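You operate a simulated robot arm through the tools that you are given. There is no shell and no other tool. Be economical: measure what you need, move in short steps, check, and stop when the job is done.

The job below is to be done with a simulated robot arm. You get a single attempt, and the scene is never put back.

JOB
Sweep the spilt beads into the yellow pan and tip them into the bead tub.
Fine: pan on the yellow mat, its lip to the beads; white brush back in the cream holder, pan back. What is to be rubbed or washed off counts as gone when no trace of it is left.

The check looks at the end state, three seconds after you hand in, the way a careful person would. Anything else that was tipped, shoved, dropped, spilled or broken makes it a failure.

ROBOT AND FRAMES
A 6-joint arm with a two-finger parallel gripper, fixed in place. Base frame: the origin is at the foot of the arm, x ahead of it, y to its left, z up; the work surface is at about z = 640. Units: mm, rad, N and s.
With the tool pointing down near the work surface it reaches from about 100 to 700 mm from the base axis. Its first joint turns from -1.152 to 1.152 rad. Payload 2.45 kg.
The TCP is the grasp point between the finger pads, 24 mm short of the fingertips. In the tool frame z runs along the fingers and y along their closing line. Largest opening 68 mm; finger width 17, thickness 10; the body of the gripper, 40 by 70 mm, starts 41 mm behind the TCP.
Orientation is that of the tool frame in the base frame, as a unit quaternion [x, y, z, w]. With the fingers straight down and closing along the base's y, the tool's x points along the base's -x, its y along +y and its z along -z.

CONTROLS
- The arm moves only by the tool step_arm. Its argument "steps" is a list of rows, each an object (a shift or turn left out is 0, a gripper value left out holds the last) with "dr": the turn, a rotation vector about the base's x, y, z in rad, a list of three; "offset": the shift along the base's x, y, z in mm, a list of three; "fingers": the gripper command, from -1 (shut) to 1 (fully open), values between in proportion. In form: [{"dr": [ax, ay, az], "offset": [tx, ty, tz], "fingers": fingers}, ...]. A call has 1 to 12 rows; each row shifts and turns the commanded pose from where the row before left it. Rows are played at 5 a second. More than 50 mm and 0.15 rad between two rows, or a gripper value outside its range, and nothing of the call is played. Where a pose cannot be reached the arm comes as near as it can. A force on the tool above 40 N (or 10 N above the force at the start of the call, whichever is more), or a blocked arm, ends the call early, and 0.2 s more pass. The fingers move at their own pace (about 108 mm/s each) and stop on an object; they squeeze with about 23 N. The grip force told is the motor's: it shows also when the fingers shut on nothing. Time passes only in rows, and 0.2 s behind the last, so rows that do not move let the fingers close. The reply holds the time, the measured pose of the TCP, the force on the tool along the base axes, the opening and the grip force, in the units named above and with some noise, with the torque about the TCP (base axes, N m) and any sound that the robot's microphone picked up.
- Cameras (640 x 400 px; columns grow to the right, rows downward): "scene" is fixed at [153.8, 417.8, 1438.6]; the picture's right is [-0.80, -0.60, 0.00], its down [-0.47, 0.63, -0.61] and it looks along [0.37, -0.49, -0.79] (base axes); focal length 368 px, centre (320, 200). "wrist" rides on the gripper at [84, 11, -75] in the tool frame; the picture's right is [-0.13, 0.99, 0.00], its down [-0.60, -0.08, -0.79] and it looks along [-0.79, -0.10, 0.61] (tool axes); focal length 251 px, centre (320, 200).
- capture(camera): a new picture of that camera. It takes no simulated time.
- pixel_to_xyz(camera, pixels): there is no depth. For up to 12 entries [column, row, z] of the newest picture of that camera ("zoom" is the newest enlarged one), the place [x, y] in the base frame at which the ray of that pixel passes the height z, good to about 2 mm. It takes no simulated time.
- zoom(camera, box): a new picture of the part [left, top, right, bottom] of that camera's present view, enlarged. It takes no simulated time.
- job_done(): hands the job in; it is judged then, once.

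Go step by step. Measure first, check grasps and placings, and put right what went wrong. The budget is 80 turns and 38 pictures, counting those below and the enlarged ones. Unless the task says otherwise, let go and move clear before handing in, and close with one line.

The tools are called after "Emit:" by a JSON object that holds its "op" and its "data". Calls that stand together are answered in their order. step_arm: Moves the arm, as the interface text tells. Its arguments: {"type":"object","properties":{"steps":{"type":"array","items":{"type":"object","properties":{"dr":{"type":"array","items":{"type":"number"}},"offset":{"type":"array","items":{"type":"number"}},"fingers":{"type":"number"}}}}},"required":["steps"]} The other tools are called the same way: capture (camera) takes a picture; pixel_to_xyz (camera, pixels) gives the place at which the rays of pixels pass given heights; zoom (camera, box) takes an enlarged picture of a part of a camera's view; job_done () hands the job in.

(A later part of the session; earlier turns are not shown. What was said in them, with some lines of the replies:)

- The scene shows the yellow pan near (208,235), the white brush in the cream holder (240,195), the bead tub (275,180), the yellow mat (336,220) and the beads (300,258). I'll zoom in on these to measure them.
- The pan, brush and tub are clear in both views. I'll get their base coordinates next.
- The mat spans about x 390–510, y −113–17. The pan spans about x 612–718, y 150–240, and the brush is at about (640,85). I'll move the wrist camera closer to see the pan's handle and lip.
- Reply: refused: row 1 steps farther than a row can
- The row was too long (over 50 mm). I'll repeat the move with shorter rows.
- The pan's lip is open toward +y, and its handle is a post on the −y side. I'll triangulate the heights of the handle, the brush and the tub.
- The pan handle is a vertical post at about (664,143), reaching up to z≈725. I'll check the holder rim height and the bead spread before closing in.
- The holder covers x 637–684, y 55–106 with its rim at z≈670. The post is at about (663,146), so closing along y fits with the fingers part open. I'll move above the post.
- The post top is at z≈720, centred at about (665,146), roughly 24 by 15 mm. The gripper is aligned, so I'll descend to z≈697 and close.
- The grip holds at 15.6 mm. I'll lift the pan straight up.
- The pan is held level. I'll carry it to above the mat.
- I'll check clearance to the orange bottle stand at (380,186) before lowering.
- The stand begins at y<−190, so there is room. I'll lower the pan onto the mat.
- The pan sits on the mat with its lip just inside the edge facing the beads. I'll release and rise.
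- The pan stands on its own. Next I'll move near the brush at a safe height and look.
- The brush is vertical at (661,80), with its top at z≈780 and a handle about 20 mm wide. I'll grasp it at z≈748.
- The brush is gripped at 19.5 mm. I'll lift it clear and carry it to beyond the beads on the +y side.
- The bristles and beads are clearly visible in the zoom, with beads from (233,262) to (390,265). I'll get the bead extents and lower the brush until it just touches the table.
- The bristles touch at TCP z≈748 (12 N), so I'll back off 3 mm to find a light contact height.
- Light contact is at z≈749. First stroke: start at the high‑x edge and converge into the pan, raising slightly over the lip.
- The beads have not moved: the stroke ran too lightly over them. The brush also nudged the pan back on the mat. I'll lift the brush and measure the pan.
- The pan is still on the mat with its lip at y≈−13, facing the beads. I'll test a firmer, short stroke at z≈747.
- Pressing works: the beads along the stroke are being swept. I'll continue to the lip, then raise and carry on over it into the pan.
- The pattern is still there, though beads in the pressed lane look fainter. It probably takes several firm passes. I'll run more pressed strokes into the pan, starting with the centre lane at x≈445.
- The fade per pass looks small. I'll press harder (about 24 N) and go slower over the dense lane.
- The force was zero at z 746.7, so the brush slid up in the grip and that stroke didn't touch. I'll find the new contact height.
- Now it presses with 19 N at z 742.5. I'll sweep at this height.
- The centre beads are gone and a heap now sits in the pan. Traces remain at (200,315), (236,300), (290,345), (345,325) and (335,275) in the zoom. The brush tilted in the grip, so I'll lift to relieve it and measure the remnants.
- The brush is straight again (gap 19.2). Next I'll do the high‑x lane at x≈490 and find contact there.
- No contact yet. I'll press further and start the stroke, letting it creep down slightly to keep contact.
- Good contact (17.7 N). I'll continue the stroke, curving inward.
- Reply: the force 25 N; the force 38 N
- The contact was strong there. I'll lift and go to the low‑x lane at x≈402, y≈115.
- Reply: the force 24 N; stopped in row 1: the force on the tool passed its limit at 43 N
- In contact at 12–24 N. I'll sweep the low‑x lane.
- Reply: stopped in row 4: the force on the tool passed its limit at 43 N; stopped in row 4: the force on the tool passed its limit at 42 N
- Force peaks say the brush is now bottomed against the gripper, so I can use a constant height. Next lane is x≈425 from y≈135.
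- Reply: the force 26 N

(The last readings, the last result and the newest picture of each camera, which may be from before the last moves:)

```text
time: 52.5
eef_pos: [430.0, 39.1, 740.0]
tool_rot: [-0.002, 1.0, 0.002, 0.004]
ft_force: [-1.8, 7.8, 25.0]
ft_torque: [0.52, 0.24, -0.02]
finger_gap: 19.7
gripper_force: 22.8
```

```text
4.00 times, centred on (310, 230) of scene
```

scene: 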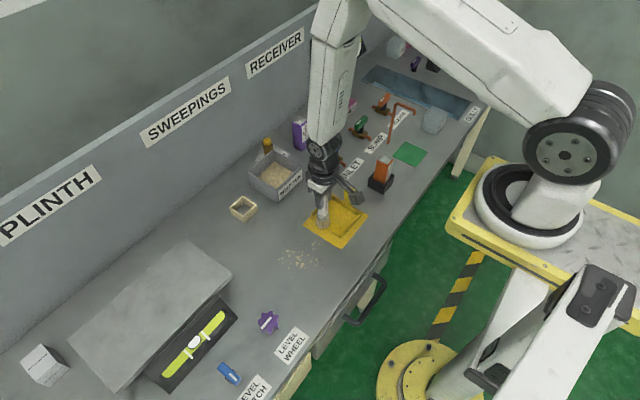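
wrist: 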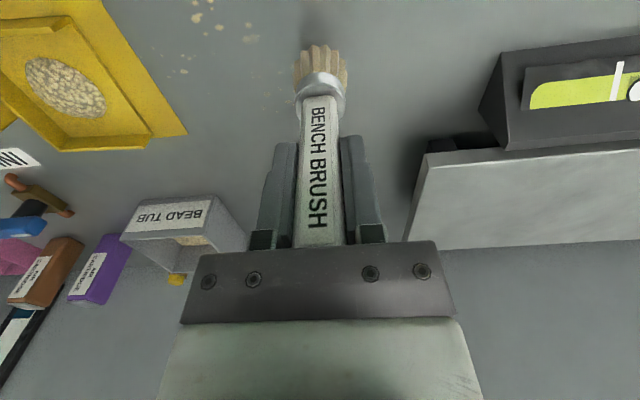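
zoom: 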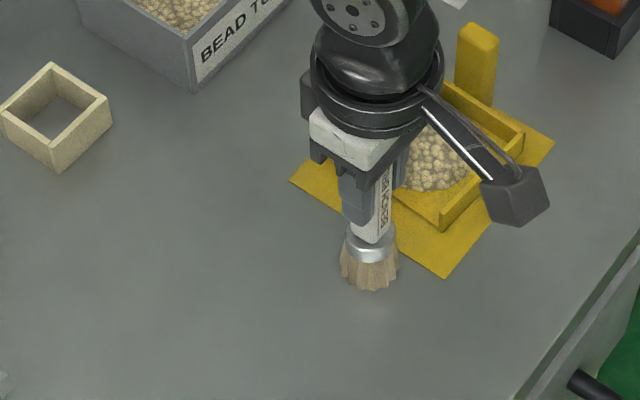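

The table looks clear and the heap in the pan has grown. I'll carry the brush back above the holder.

Emit:
{"op": "step_arm", "data": {"steps": [{"offset": [0, 4, 25]}, {"offset": [0, 4, 40]}, {"offset": [0, 4, 20]}, {"offset": [38.3, 4.5, 0]}, {"offset": [38.3, 4.5, 0]}, {"offset": [38.3, 4.5, 0]}, {"offset": [38.3, 4.5, 0]}, {"offset": [38.3, 4.5, 0]}, {"offset": [38.3, 4.5, 0]}, {"offset": [0, 0, 0]}, {"offset": [0, 0, 0]}]}}

Emit:
{"op": "step_arm", "data": {"steps": [{"offset": [0, 0, 0]}]}}

Emit:
{"op": "step_arm", "data": {"steps": [{"offset": [0, 0, 0]}]}}

Emit:
{"op": "capture", "data": {"camera": "scene"}}

```text
time: 55.0
eef_pos: [659.4, 76.7, 826.5]
tool_rot: [-0.002, 1.0, 0.002, 0.004]
ft_force: [0.0, -0.1, 0.8]
ft_torque: [0.0, 0.01, 0.03]
finger_gap: 19.7
gripper_force: 23.1
```

```text
time: 55.4
eef_pos: [660.5, 77.1, 826.2]
tool_rot: [-0.002, 1.0, 0.001, 0.004]
ft_force: [0.4, 0.0, 0.1]
ft_torque: [-0.03, 0.02, -0.02]
finger_gap: 19.5
gripper_force: 23.4
```

```text
time: 55.8
eef_pos: [659.6, 77.3, 826.8]
tool_rot: [-0.001, 1.0, 0.003, 0.004]
ft_force: [0.2, 0.6, -0.6]
ft_torque: [0.01, -0.02, 0.0]
finger_gap: 19.2
gripper_force: 23.0
```

```text
5 pictures are left
```

scene: 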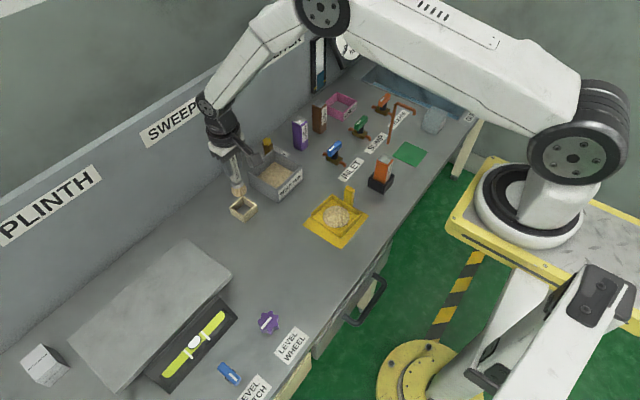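

The bench is clear of beads, with the heap in the pan at (340,217). I'm aligned over the holder at about (660,77), so I'll lower the brush in.

Emit:
{"op": "step_arm", "data": {"steps": [{"offset": [0, 1, -40]}, {"offset": [0, 0, -14]}, {"offset": [0, 0, -10]}, {"offset": [0, 0, -10]}, {"offset": [0, 0, -7]}]}}

Emit:
{"op": "zoom", "data": {"camera": "scene", "box": [200, 160, 360, 270]}}

```text
time: 57.0
eef_pos: [659.7, 78.4, 745.4]
tool_rot: [-0.002, 1.0, 0.002, 0.004]
ft_force: [-0.2, 0.3, 0.6]
ft_torque: [-0.03, -0.01, 0.0]
finger_gap: 19.2
gripper_force: 23.1
```

```text
3.64 times, centred on (280, 215) of scene
```

zoom: 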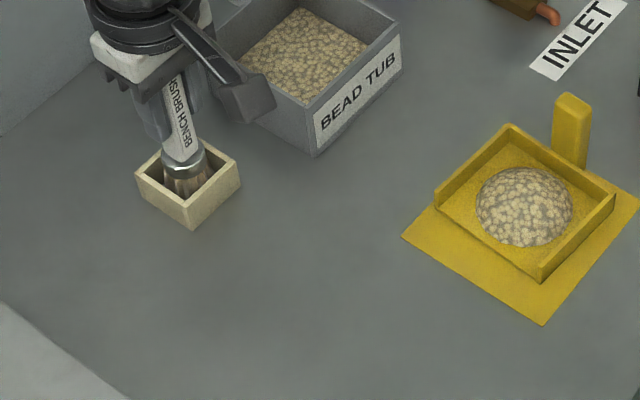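

The brush is inside the holder and the table shows no traces. I'll lower until it touches, then release.

Emit:
{"op": "step_arm", "data": {"steps": [{"offset": [0, 0, -2]}, {"offset": [0, 0, -1]}]}}

Emit:
{"op": "step_arm", "data": {"steps": [{"offset": [0, 0, -1]}]}}

```text
time: 57.5
eef_pos: [659.4, 77.8, 741.9]
tool_rot: [-0.002, 1.0, 0.002, 0.003]
ft_force: [0.3, 0.0, 0.0]
ft_torque: [0.01, -0.02, -0.01]
finger_gap: 19.3
gripper_force: 23.5
```

```text
time: 58.0
eef_pos: [658.8, 78.6, 739.5]
tool_rot: [-0.002, 1.0, 0.002, 0.005]
ft_force: [-1.6, -1.2, 1.9]
ft_torque: [-0.04, 0.01, -0.01]
finger_gap: 19.5
gripper_force: 23.2
```

It is touching lightly. I'll release, rise, and measure the pan post from the latest zoom.

Emit:
{"op": "step_arm", "data": {"steps": [{"fingers": 0.1}, {"offset": [0, 0, 0]}, {"offset": [0, 0, 30]}, {"offset": [0, 0, 40]}, {"offset": [0, 0, 45]}, {"offset": [0, 0, 0]}]}}

Emit:
{"op": "pixel_to_xyz", "data": {"camera": "zoom", "pixels": [[573, 103, 720], [556, 97, 720], [592, 105, 720], [437, 210, 640], [540, 281, 640], [437, 190, 660], [541, 265, 660], [510, 124, 660], [616, 193, 660], [543, 325, 640]]}}

```text
time: 59.4
eef_pos: [659.9, 77.8, 856.9]
tool_rot: [-0.001, 1.0, 0.001, 0.004]
ft_force: [0.5, -0.4, 0.4]
ft_torque: [0.02, -0.02, 0.01]
finger_gap: 37.4
gripper_force: 0.1
```

```text
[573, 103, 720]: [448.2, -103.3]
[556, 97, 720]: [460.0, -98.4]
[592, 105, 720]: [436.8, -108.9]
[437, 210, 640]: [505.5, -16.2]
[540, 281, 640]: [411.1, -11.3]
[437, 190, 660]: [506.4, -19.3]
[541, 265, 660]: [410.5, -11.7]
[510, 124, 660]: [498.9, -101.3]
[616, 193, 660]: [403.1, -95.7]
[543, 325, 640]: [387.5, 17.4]
```

The pan is yawed about −0.075 rad with its post at about (449,−105). I'll move over it with a matching yaw and take a wrist look.

Emit:
{"op": "step_arm", "data": {"steps": [{"offset": [-30.1, -26.1, 0], "fingers": 0.2}, {"offset": [-30.1, -26.1, 0]}, {"offset": [-30.1, -26.1, 0]}, {"offset": [-30.1, -26.1, 0]}, {"offset": [-30.1, -26.1, 0]}, {"offset": [-30.1, -26.1, 0], "dr": [0, 0, -0.075]}, {"offset": [-30.2, -26.1, 0]}, {"offset": [0, 0, -45]}, {"offset": [0, 0, -40]}, {"offset": [0, 0, 0]}]}}

Emit:
{"op": "zoom", "data": {"camera": "wrist", "box": [200, 0, 456, 160]}}

```text
time: 61.5
eef_pos: [447.8, -106.0, 768.3]
tool_rot: [0.035, 0.999, 0.002, 0.004]
ft_force: [-0.8, 0.1, 0.1]
ft_torque: [0.04, 0.02, 0.01]
finger_gap: 40.5
gripper_force: 0.0
```

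```text
2.50 times, centred on (328, 80) of wrist
```

zoom: 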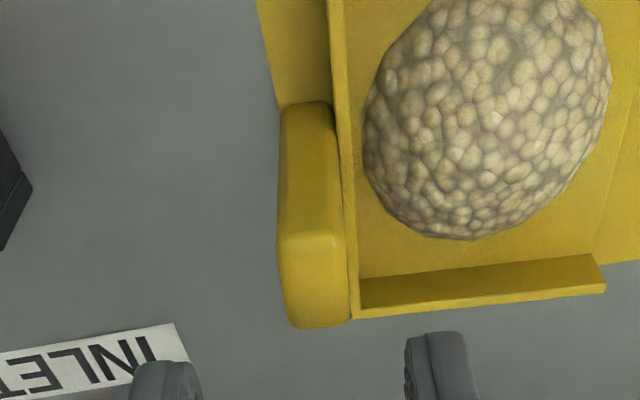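

The post is about 4 mm toward −x and 2.5 mm toward +y of the tool centre. I'll correct that, narrow the opening to spare the heap, descend and grip.

Emit:
{"op": "step_arm", "data": {"steps": [{"offset": [-4, 2.5, 0], "fingers": -0.15}, {"offset": [0, 0, -35]}, {"offset": [0, 0, -32]}, {"offset": [0, 0, 0]}, {"fingers": -1}, {"offset": [0, 0, 0]}, {"offset": [0, 0, 0]}]}}

```text
time: 63.1
eef_pos: [445.5, -101.4, 703.2]
tool_rot: [0.036, 0.999, 0.001, 0.003]
ft_force: [-0.1, 0.6, 0.4]
ft_torque: [-0.02, 0.03, 0.0]
finger_gap: 15.7
gripper_force: 22.9
```

Gripped at 15.7 mm. Before lifting I'll work out the tub's rim height and its corners.

Emit:
{"op": "pixel_to_xyz", "data": {"camera": "scene", "pixels": [[278.6, 204.5, 640], [277.7, 190, 690], [277.7, 190, 700], [277.7, 190, 710], [302.4, 167.5, 700], [247.4, 171.6, 700], [270, 152, 700], [302.4, 167.5, 690], [247.4, 171.6, 690], [302.5, 183, 640]]}}

Emit:
{"op": "step_arm", "data": {"steps": [{"offset": [0, 0, 8]}, {"offset": [0, 0, 25]}, {"offset": [0, 0, 40]}, {"offset": [0, 0, 40]}, {"offset": [0, 0, 40]}, {"offset": [0, 0, 20]}, {"offset": [0, 0, 0]}]}}

```text
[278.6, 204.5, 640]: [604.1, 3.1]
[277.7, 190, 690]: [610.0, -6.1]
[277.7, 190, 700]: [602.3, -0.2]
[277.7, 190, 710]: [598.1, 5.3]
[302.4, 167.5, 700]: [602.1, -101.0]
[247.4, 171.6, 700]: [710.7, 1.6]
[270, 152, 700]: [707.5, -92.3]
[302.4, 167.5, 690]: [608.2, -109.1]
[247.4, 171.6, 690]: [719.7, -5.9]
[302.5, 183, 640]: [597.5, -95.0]
```

```text
time: 64.8
eef_pos: [443.6, -99.3, 877.0]
tool_rot: [0.036, 0.999, 0.002, 0.004]
ft_force: [0.2, 0.0, -0.8]
ft_torque: [0.01, 0.0, 0.03]
finger_gap: 15.8
gripper_force: 22.9
```

The tub spans x 602–708, y −100–2, with its rim at z≈700. I'll carry the pan level to just behind the tub, squaring its yaw, and check the purple box's location.

Emit:
{"op": "step_arm", "data": {"steps": [{"offset": [35.2, -7, 0], "dr": [0, 0, 0.075]}, {"offset": [35.2, -7, 0]}, {"offset": [35.2, -7, 0]}, {"offset": [35.2, -7, 0]}, {"offset": [35.2, -7, 0]}, {"offset": [35.2, -7, 0]}, {"offset": [0, 0, -20]}, {"offset": [0, 0, 0]}]}}

Emit:
{"op": "pixel_to_xyz", "data": {"camera": "scene", "pixels": [[299, 151, 640], [300, 121, 720], [293, 123, 720], [308, 122, 720], [267, 142, 700], [319, 107, 720]]}}

```text
time: 66.5
eef_pos: [654.9, -143.9, 854.6]
tool_rot: [-0.001, 1.0, 0.002, 0.004]
ft_force: [-0.6, 0.7, -0.9]
ft_torque: [0.0, 0.03, -0.02]
finger_gap: 15.6
gripper_force: 22.5
```

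```text
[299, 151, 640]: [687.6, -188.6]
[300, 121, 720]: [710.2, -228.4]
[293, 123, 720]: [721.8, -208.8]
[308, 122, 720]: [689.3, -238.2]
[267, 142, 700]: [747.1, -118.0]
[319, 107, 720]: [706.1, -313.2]
```

I have clearance from the neighbouring items. I'll lower a little and begin tilting while keeping the lip over the tub centre.

Emit:
{"op": "step_arm", "data": {"steps": [{"offset": [0, 0, -17]}, {"offset": [0, 0, -17]}, {"offset": [0, 10, 12.9], "dr": [-0.149, 0, 0]}, {"offset": [0, 11.8, 11.3], "dr": [-0.149, 0, 0]}, {"offset": [0, 13.4, 9.4], "dr": [-0.149, 0, 0]}, {"offset": [0, 0, 0]}]}}

```text
time: 68.0
eef_pos: [655.1, -108.7, 856.5]
tool_rot: [-0.003, 0.976, -0.219, 0.003]
ft_force: [-0.8, 1.0, -0.3]
ft_torque: [-0.01, 0.01, 0.02]
finger_gap: 15.6
gripper_force: 23.1
```

The tilt goes the right way and the pose tracks. I'll continue to about 1.2 rad.

Emit:
{"op": "step_arm", "data": {"steps": [{"offset": [0, 14.6, 7.3], "dr": [-0.149, 0, 0]}, {"offset": [0, 15.5, 5], "dr": [-0.149, 0, 0]}, {"offset": [0, 16.1, 2.7], "dr": [-0.149, 0, 0]}, {"offset": [0, 16.4, 0.2], "dr": [-0.149, 0, 0]}, {"offset": [0, 16.1, -2.3], "dr": [-0.149, 0, 0]}, {"offset": [0, 0, 0]}, {"offset": [0, 0, 0]}, {"offset": [0, 0, 0]}]}}

Emit:
{"op": "capture", "data": {"camera": "scene"}}

```text
time: 69.8
eef_pos: [657.3, -30.3, 869.3]
tool_rot: [-0.004, 0.828, -0.561, 0.003]
ft_force: [-0.3, 0.0, -0.9]
ft_torque: [0.05, 0.01, 0.0]
finger_gap: 15.5
gripper_force: 23.2
```

```text
2 pictures are left
```

scene: 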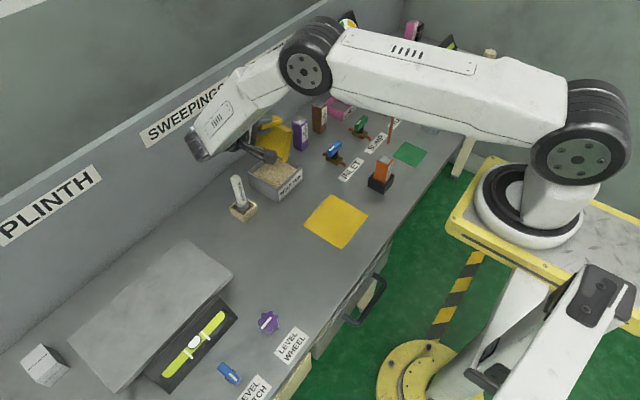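

The pan is empty and tipped, the tub is filled, and no beads are on the bench. I'll reverse the tilt.

Emit:
{"op": "step_arm", "data": {"steps": [{"offset": [0, 0, 0]}, {"offset": [0, -16.1, 2.3], "dr": [0.149, 0, 0]}, {"offset": [0, -16.4, -0.2], "dr": [0.149, 0, 0]}, {"offset": [0, -16.1, -2.7], "dr": [0.149, 0, 0]}, {"offset": [0, -15.5, -5], "dr": [0.149, 0, 0]}, {"offset": [0, -14.6, -7.3], "dr": [0.149, 0, 0]}, {"offset": [0, -13.4, -9.4], "dr": [0.149, 0, 0]}, {"offset": [0, -11.8, -11.3], "dr": [0.149, 0, 0]}, {"offset": [0, -10, -12.9], "dr": [0.149, 0, 0]}, {"offset": [0, 0, 20]}, {"offset": [0, 0, 20]}, {"offset": [0, 0, 0]}]}}

```text
time: 72.3
eef_pos: [655.4, -142.9, 862.7]
tool_rot: [-0.002, 1.0, 0.002, 0.004]
ft_force: [0.1, -0.1, -0.3]
ft_torque: [0.0, -0.03, -0.01]
finger_gap: 15.7
gripper_force: 22.9
```

The pan is level again. I'll carry it over to its original spot, keeping x a little short until lower.

Emit:
{"op": "step_arm", "data": {"steps": [{"offset": [-10, 41, 0]}, {"offset": [0, 41.3, 0]}, {"offset": [0, 41.3, 0]}, {"offset": [0, 41.3, 0]}, {"offset": [0, 41.3, 0]}, {"offset": [0, 41.3, 0]}, {"offset": [0, 41.3, 0]}, {"offset": [0, 0, 0]}, {"offset": [0, 0, 0]}]}}

Emit:
{"op": "zoom", "data": {"camera": "scene", "box": [150, 130, 330, 260]}}

```text
time: 74.3
eef_pos: [646.4, 144.2, 864.3]
tool_rot: [-0.002, 1.0, 0.003, 0.003]
ft_force: [-0.7, 0.9, -0.2]
ft_torque: [0.03, -0.02, 0.02]
finger_gap: 15.5
gripper_force: 23.2
```

```text
3.08 times, centred on (240, 195) of scene
```

zoom: 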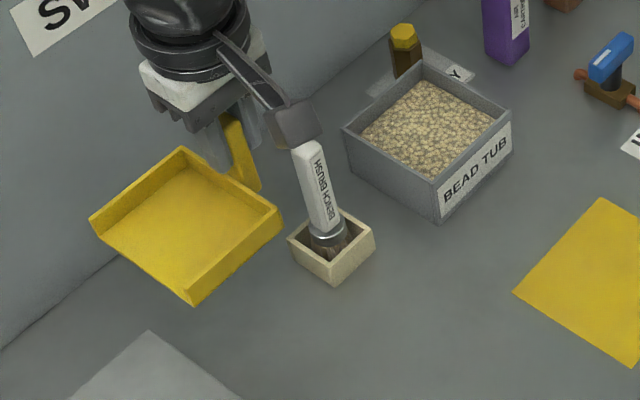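

The brush stands in its holder, the pan is empty, and the tub is tidy. I'll measure the pan's corners relative to the TCP to place it accurately.

Emit:
{"op": "pixel_to_xyz", "data": {"camera": "zoom", "pixels": [[90, 218, 821], [181, 148, 821], [282, 208, 821], [195, 288, 821], [195, 305, 801]]}}

```text
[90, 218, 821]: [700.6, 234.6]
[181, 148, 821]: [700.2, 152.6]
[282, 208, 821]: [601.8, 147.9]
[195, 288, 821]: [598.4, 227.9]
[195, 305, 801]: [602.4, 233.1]
```

The pan centre is about 4 mm in +x from the TCP. The target TCP is (661,146.5), lowering to z≈704.

Emit:
{"op": "step_arm", "data": {"steps": [{"offset": [5, 1, -45]}, {"offset": [5, 1, -45]}, {"offset": [5, 0, -40]}, {"offset": [0, 0, -20]}, {"offset": [0, 0, -6]}, {"offset": [0, 0, 0]}]}}

```text
time: 75.8
eef_pos: [662.3, 146.7, 705.0]
tool_rot: [-0.002, 1.0, 0.002, 0.004]
ft_force: [0.4, 0.1, -0.2]
ft_torque: [-0.04, 0.01, 0.03]
finger_gap: 15.1
gripper_force: 22.7
```

Emit:
{"op": "step_arm", "data": {"steps": [{"offset": [0, 0, -1.5]}]}}

Emit:
{"op": "step_arm", "data": {"steps": [{"offset": [0, 0, -1]}]}}

```text
time: 76.2
eef_pos: [661.0, 146.4, 702.6]
tool_rot: [-0.002, 1.0, 0.002, 0.003]
ft_force: [0.2, -0.4, -0.9]
ft_torque: [-0.01, 0.0, -0.01]
finger_gap: 15.6
gripper_force: 22.5
```

```text
time: 76.5
eef_pos: [660.2, 146.8, 703.7]
tool_rot: [-0.002, 1.0, 0.002, 0.003]
ft_force: [0.4, 0.6, -0.6]
ft_torque: [-0.01, 0.02, -0.04]
finger_gap: 15.2
gripper_force: 23.2
```

Emit:
{"op": "step_arm", "data": {"steps": [{"offset": [0, 0, -1]}, {"offset": [0, 0, 0]}]}}

```text
time: 77.2
eef_pos: [660.3, 146.8, 702.2]
tool_rot: [-0.001, 1.0, 0.002, 0.004]
ft_force: [0.7, 0.0, 1.8]
ft_torque: [0.12, -0.12, 0.01]
finger_gap: 15.3
gripper_force: 22.3
```

A slight contact force of 1.8 N shows the pan is on the table. I'll release, rise and move clear.

Emit:
{"op": "step_arm", "data": {"steps": [{"fingers": -0.1}, {"offset": [0, 0, 0]}, {"offset": [0, 0, 30]}, {"offset": [0, 0, 45]}, {"offset": [0, 0, 45]}, {"offset": [0, 0, 40]}, {"offset": [-45, 10, 10]}, {"offset": [-45, 10, 10]}, {"offset": [-45, 10, 10]}, {"offset": [-45, 10, 10]}, {"offset": [0, 0, 0]}]}}

Emit:
{"op": "zoom", "data": {"camera": "scene", "box": [150, 130, 390, 290]}}

```text
time: 79.5
eef_pos: [479.8, 187.5, 902.6]
tool_rot: [-0.002, 1.0, 0.002, 0.003]
ft_force: [-0.6, -0.5, -0.1]
ft_torque: [0.0, -0.03, 0.03]
finger_gap: 30.5
gripper_force: 0.1
```

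```text
2.50 times, centred on (270, 210) of scene
```

zoom: 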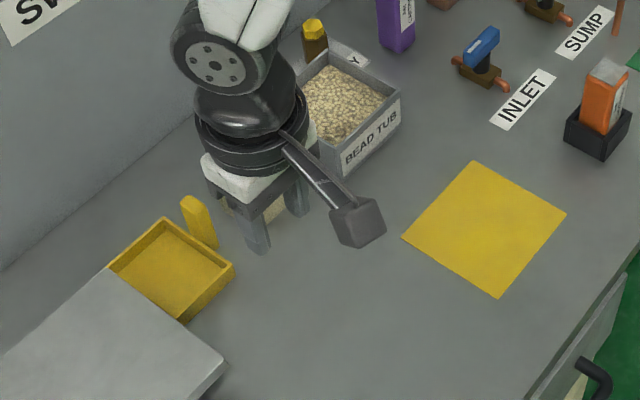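

The pan is back at its original pixels, the bench and mat are clear, and the arm is clear of everything, so I'm handing in.

Emit:
{"op": "job_done", "data": {}}

```text
The job is handed in.
```

The beads are swept up and tipped into the bead tub; the white brush is back in its cream holder and the yellow pan is back where it started. During sweeping the brush pushed the pan about 25 mm back, but it stayed on the mat with its lip facing the beads.
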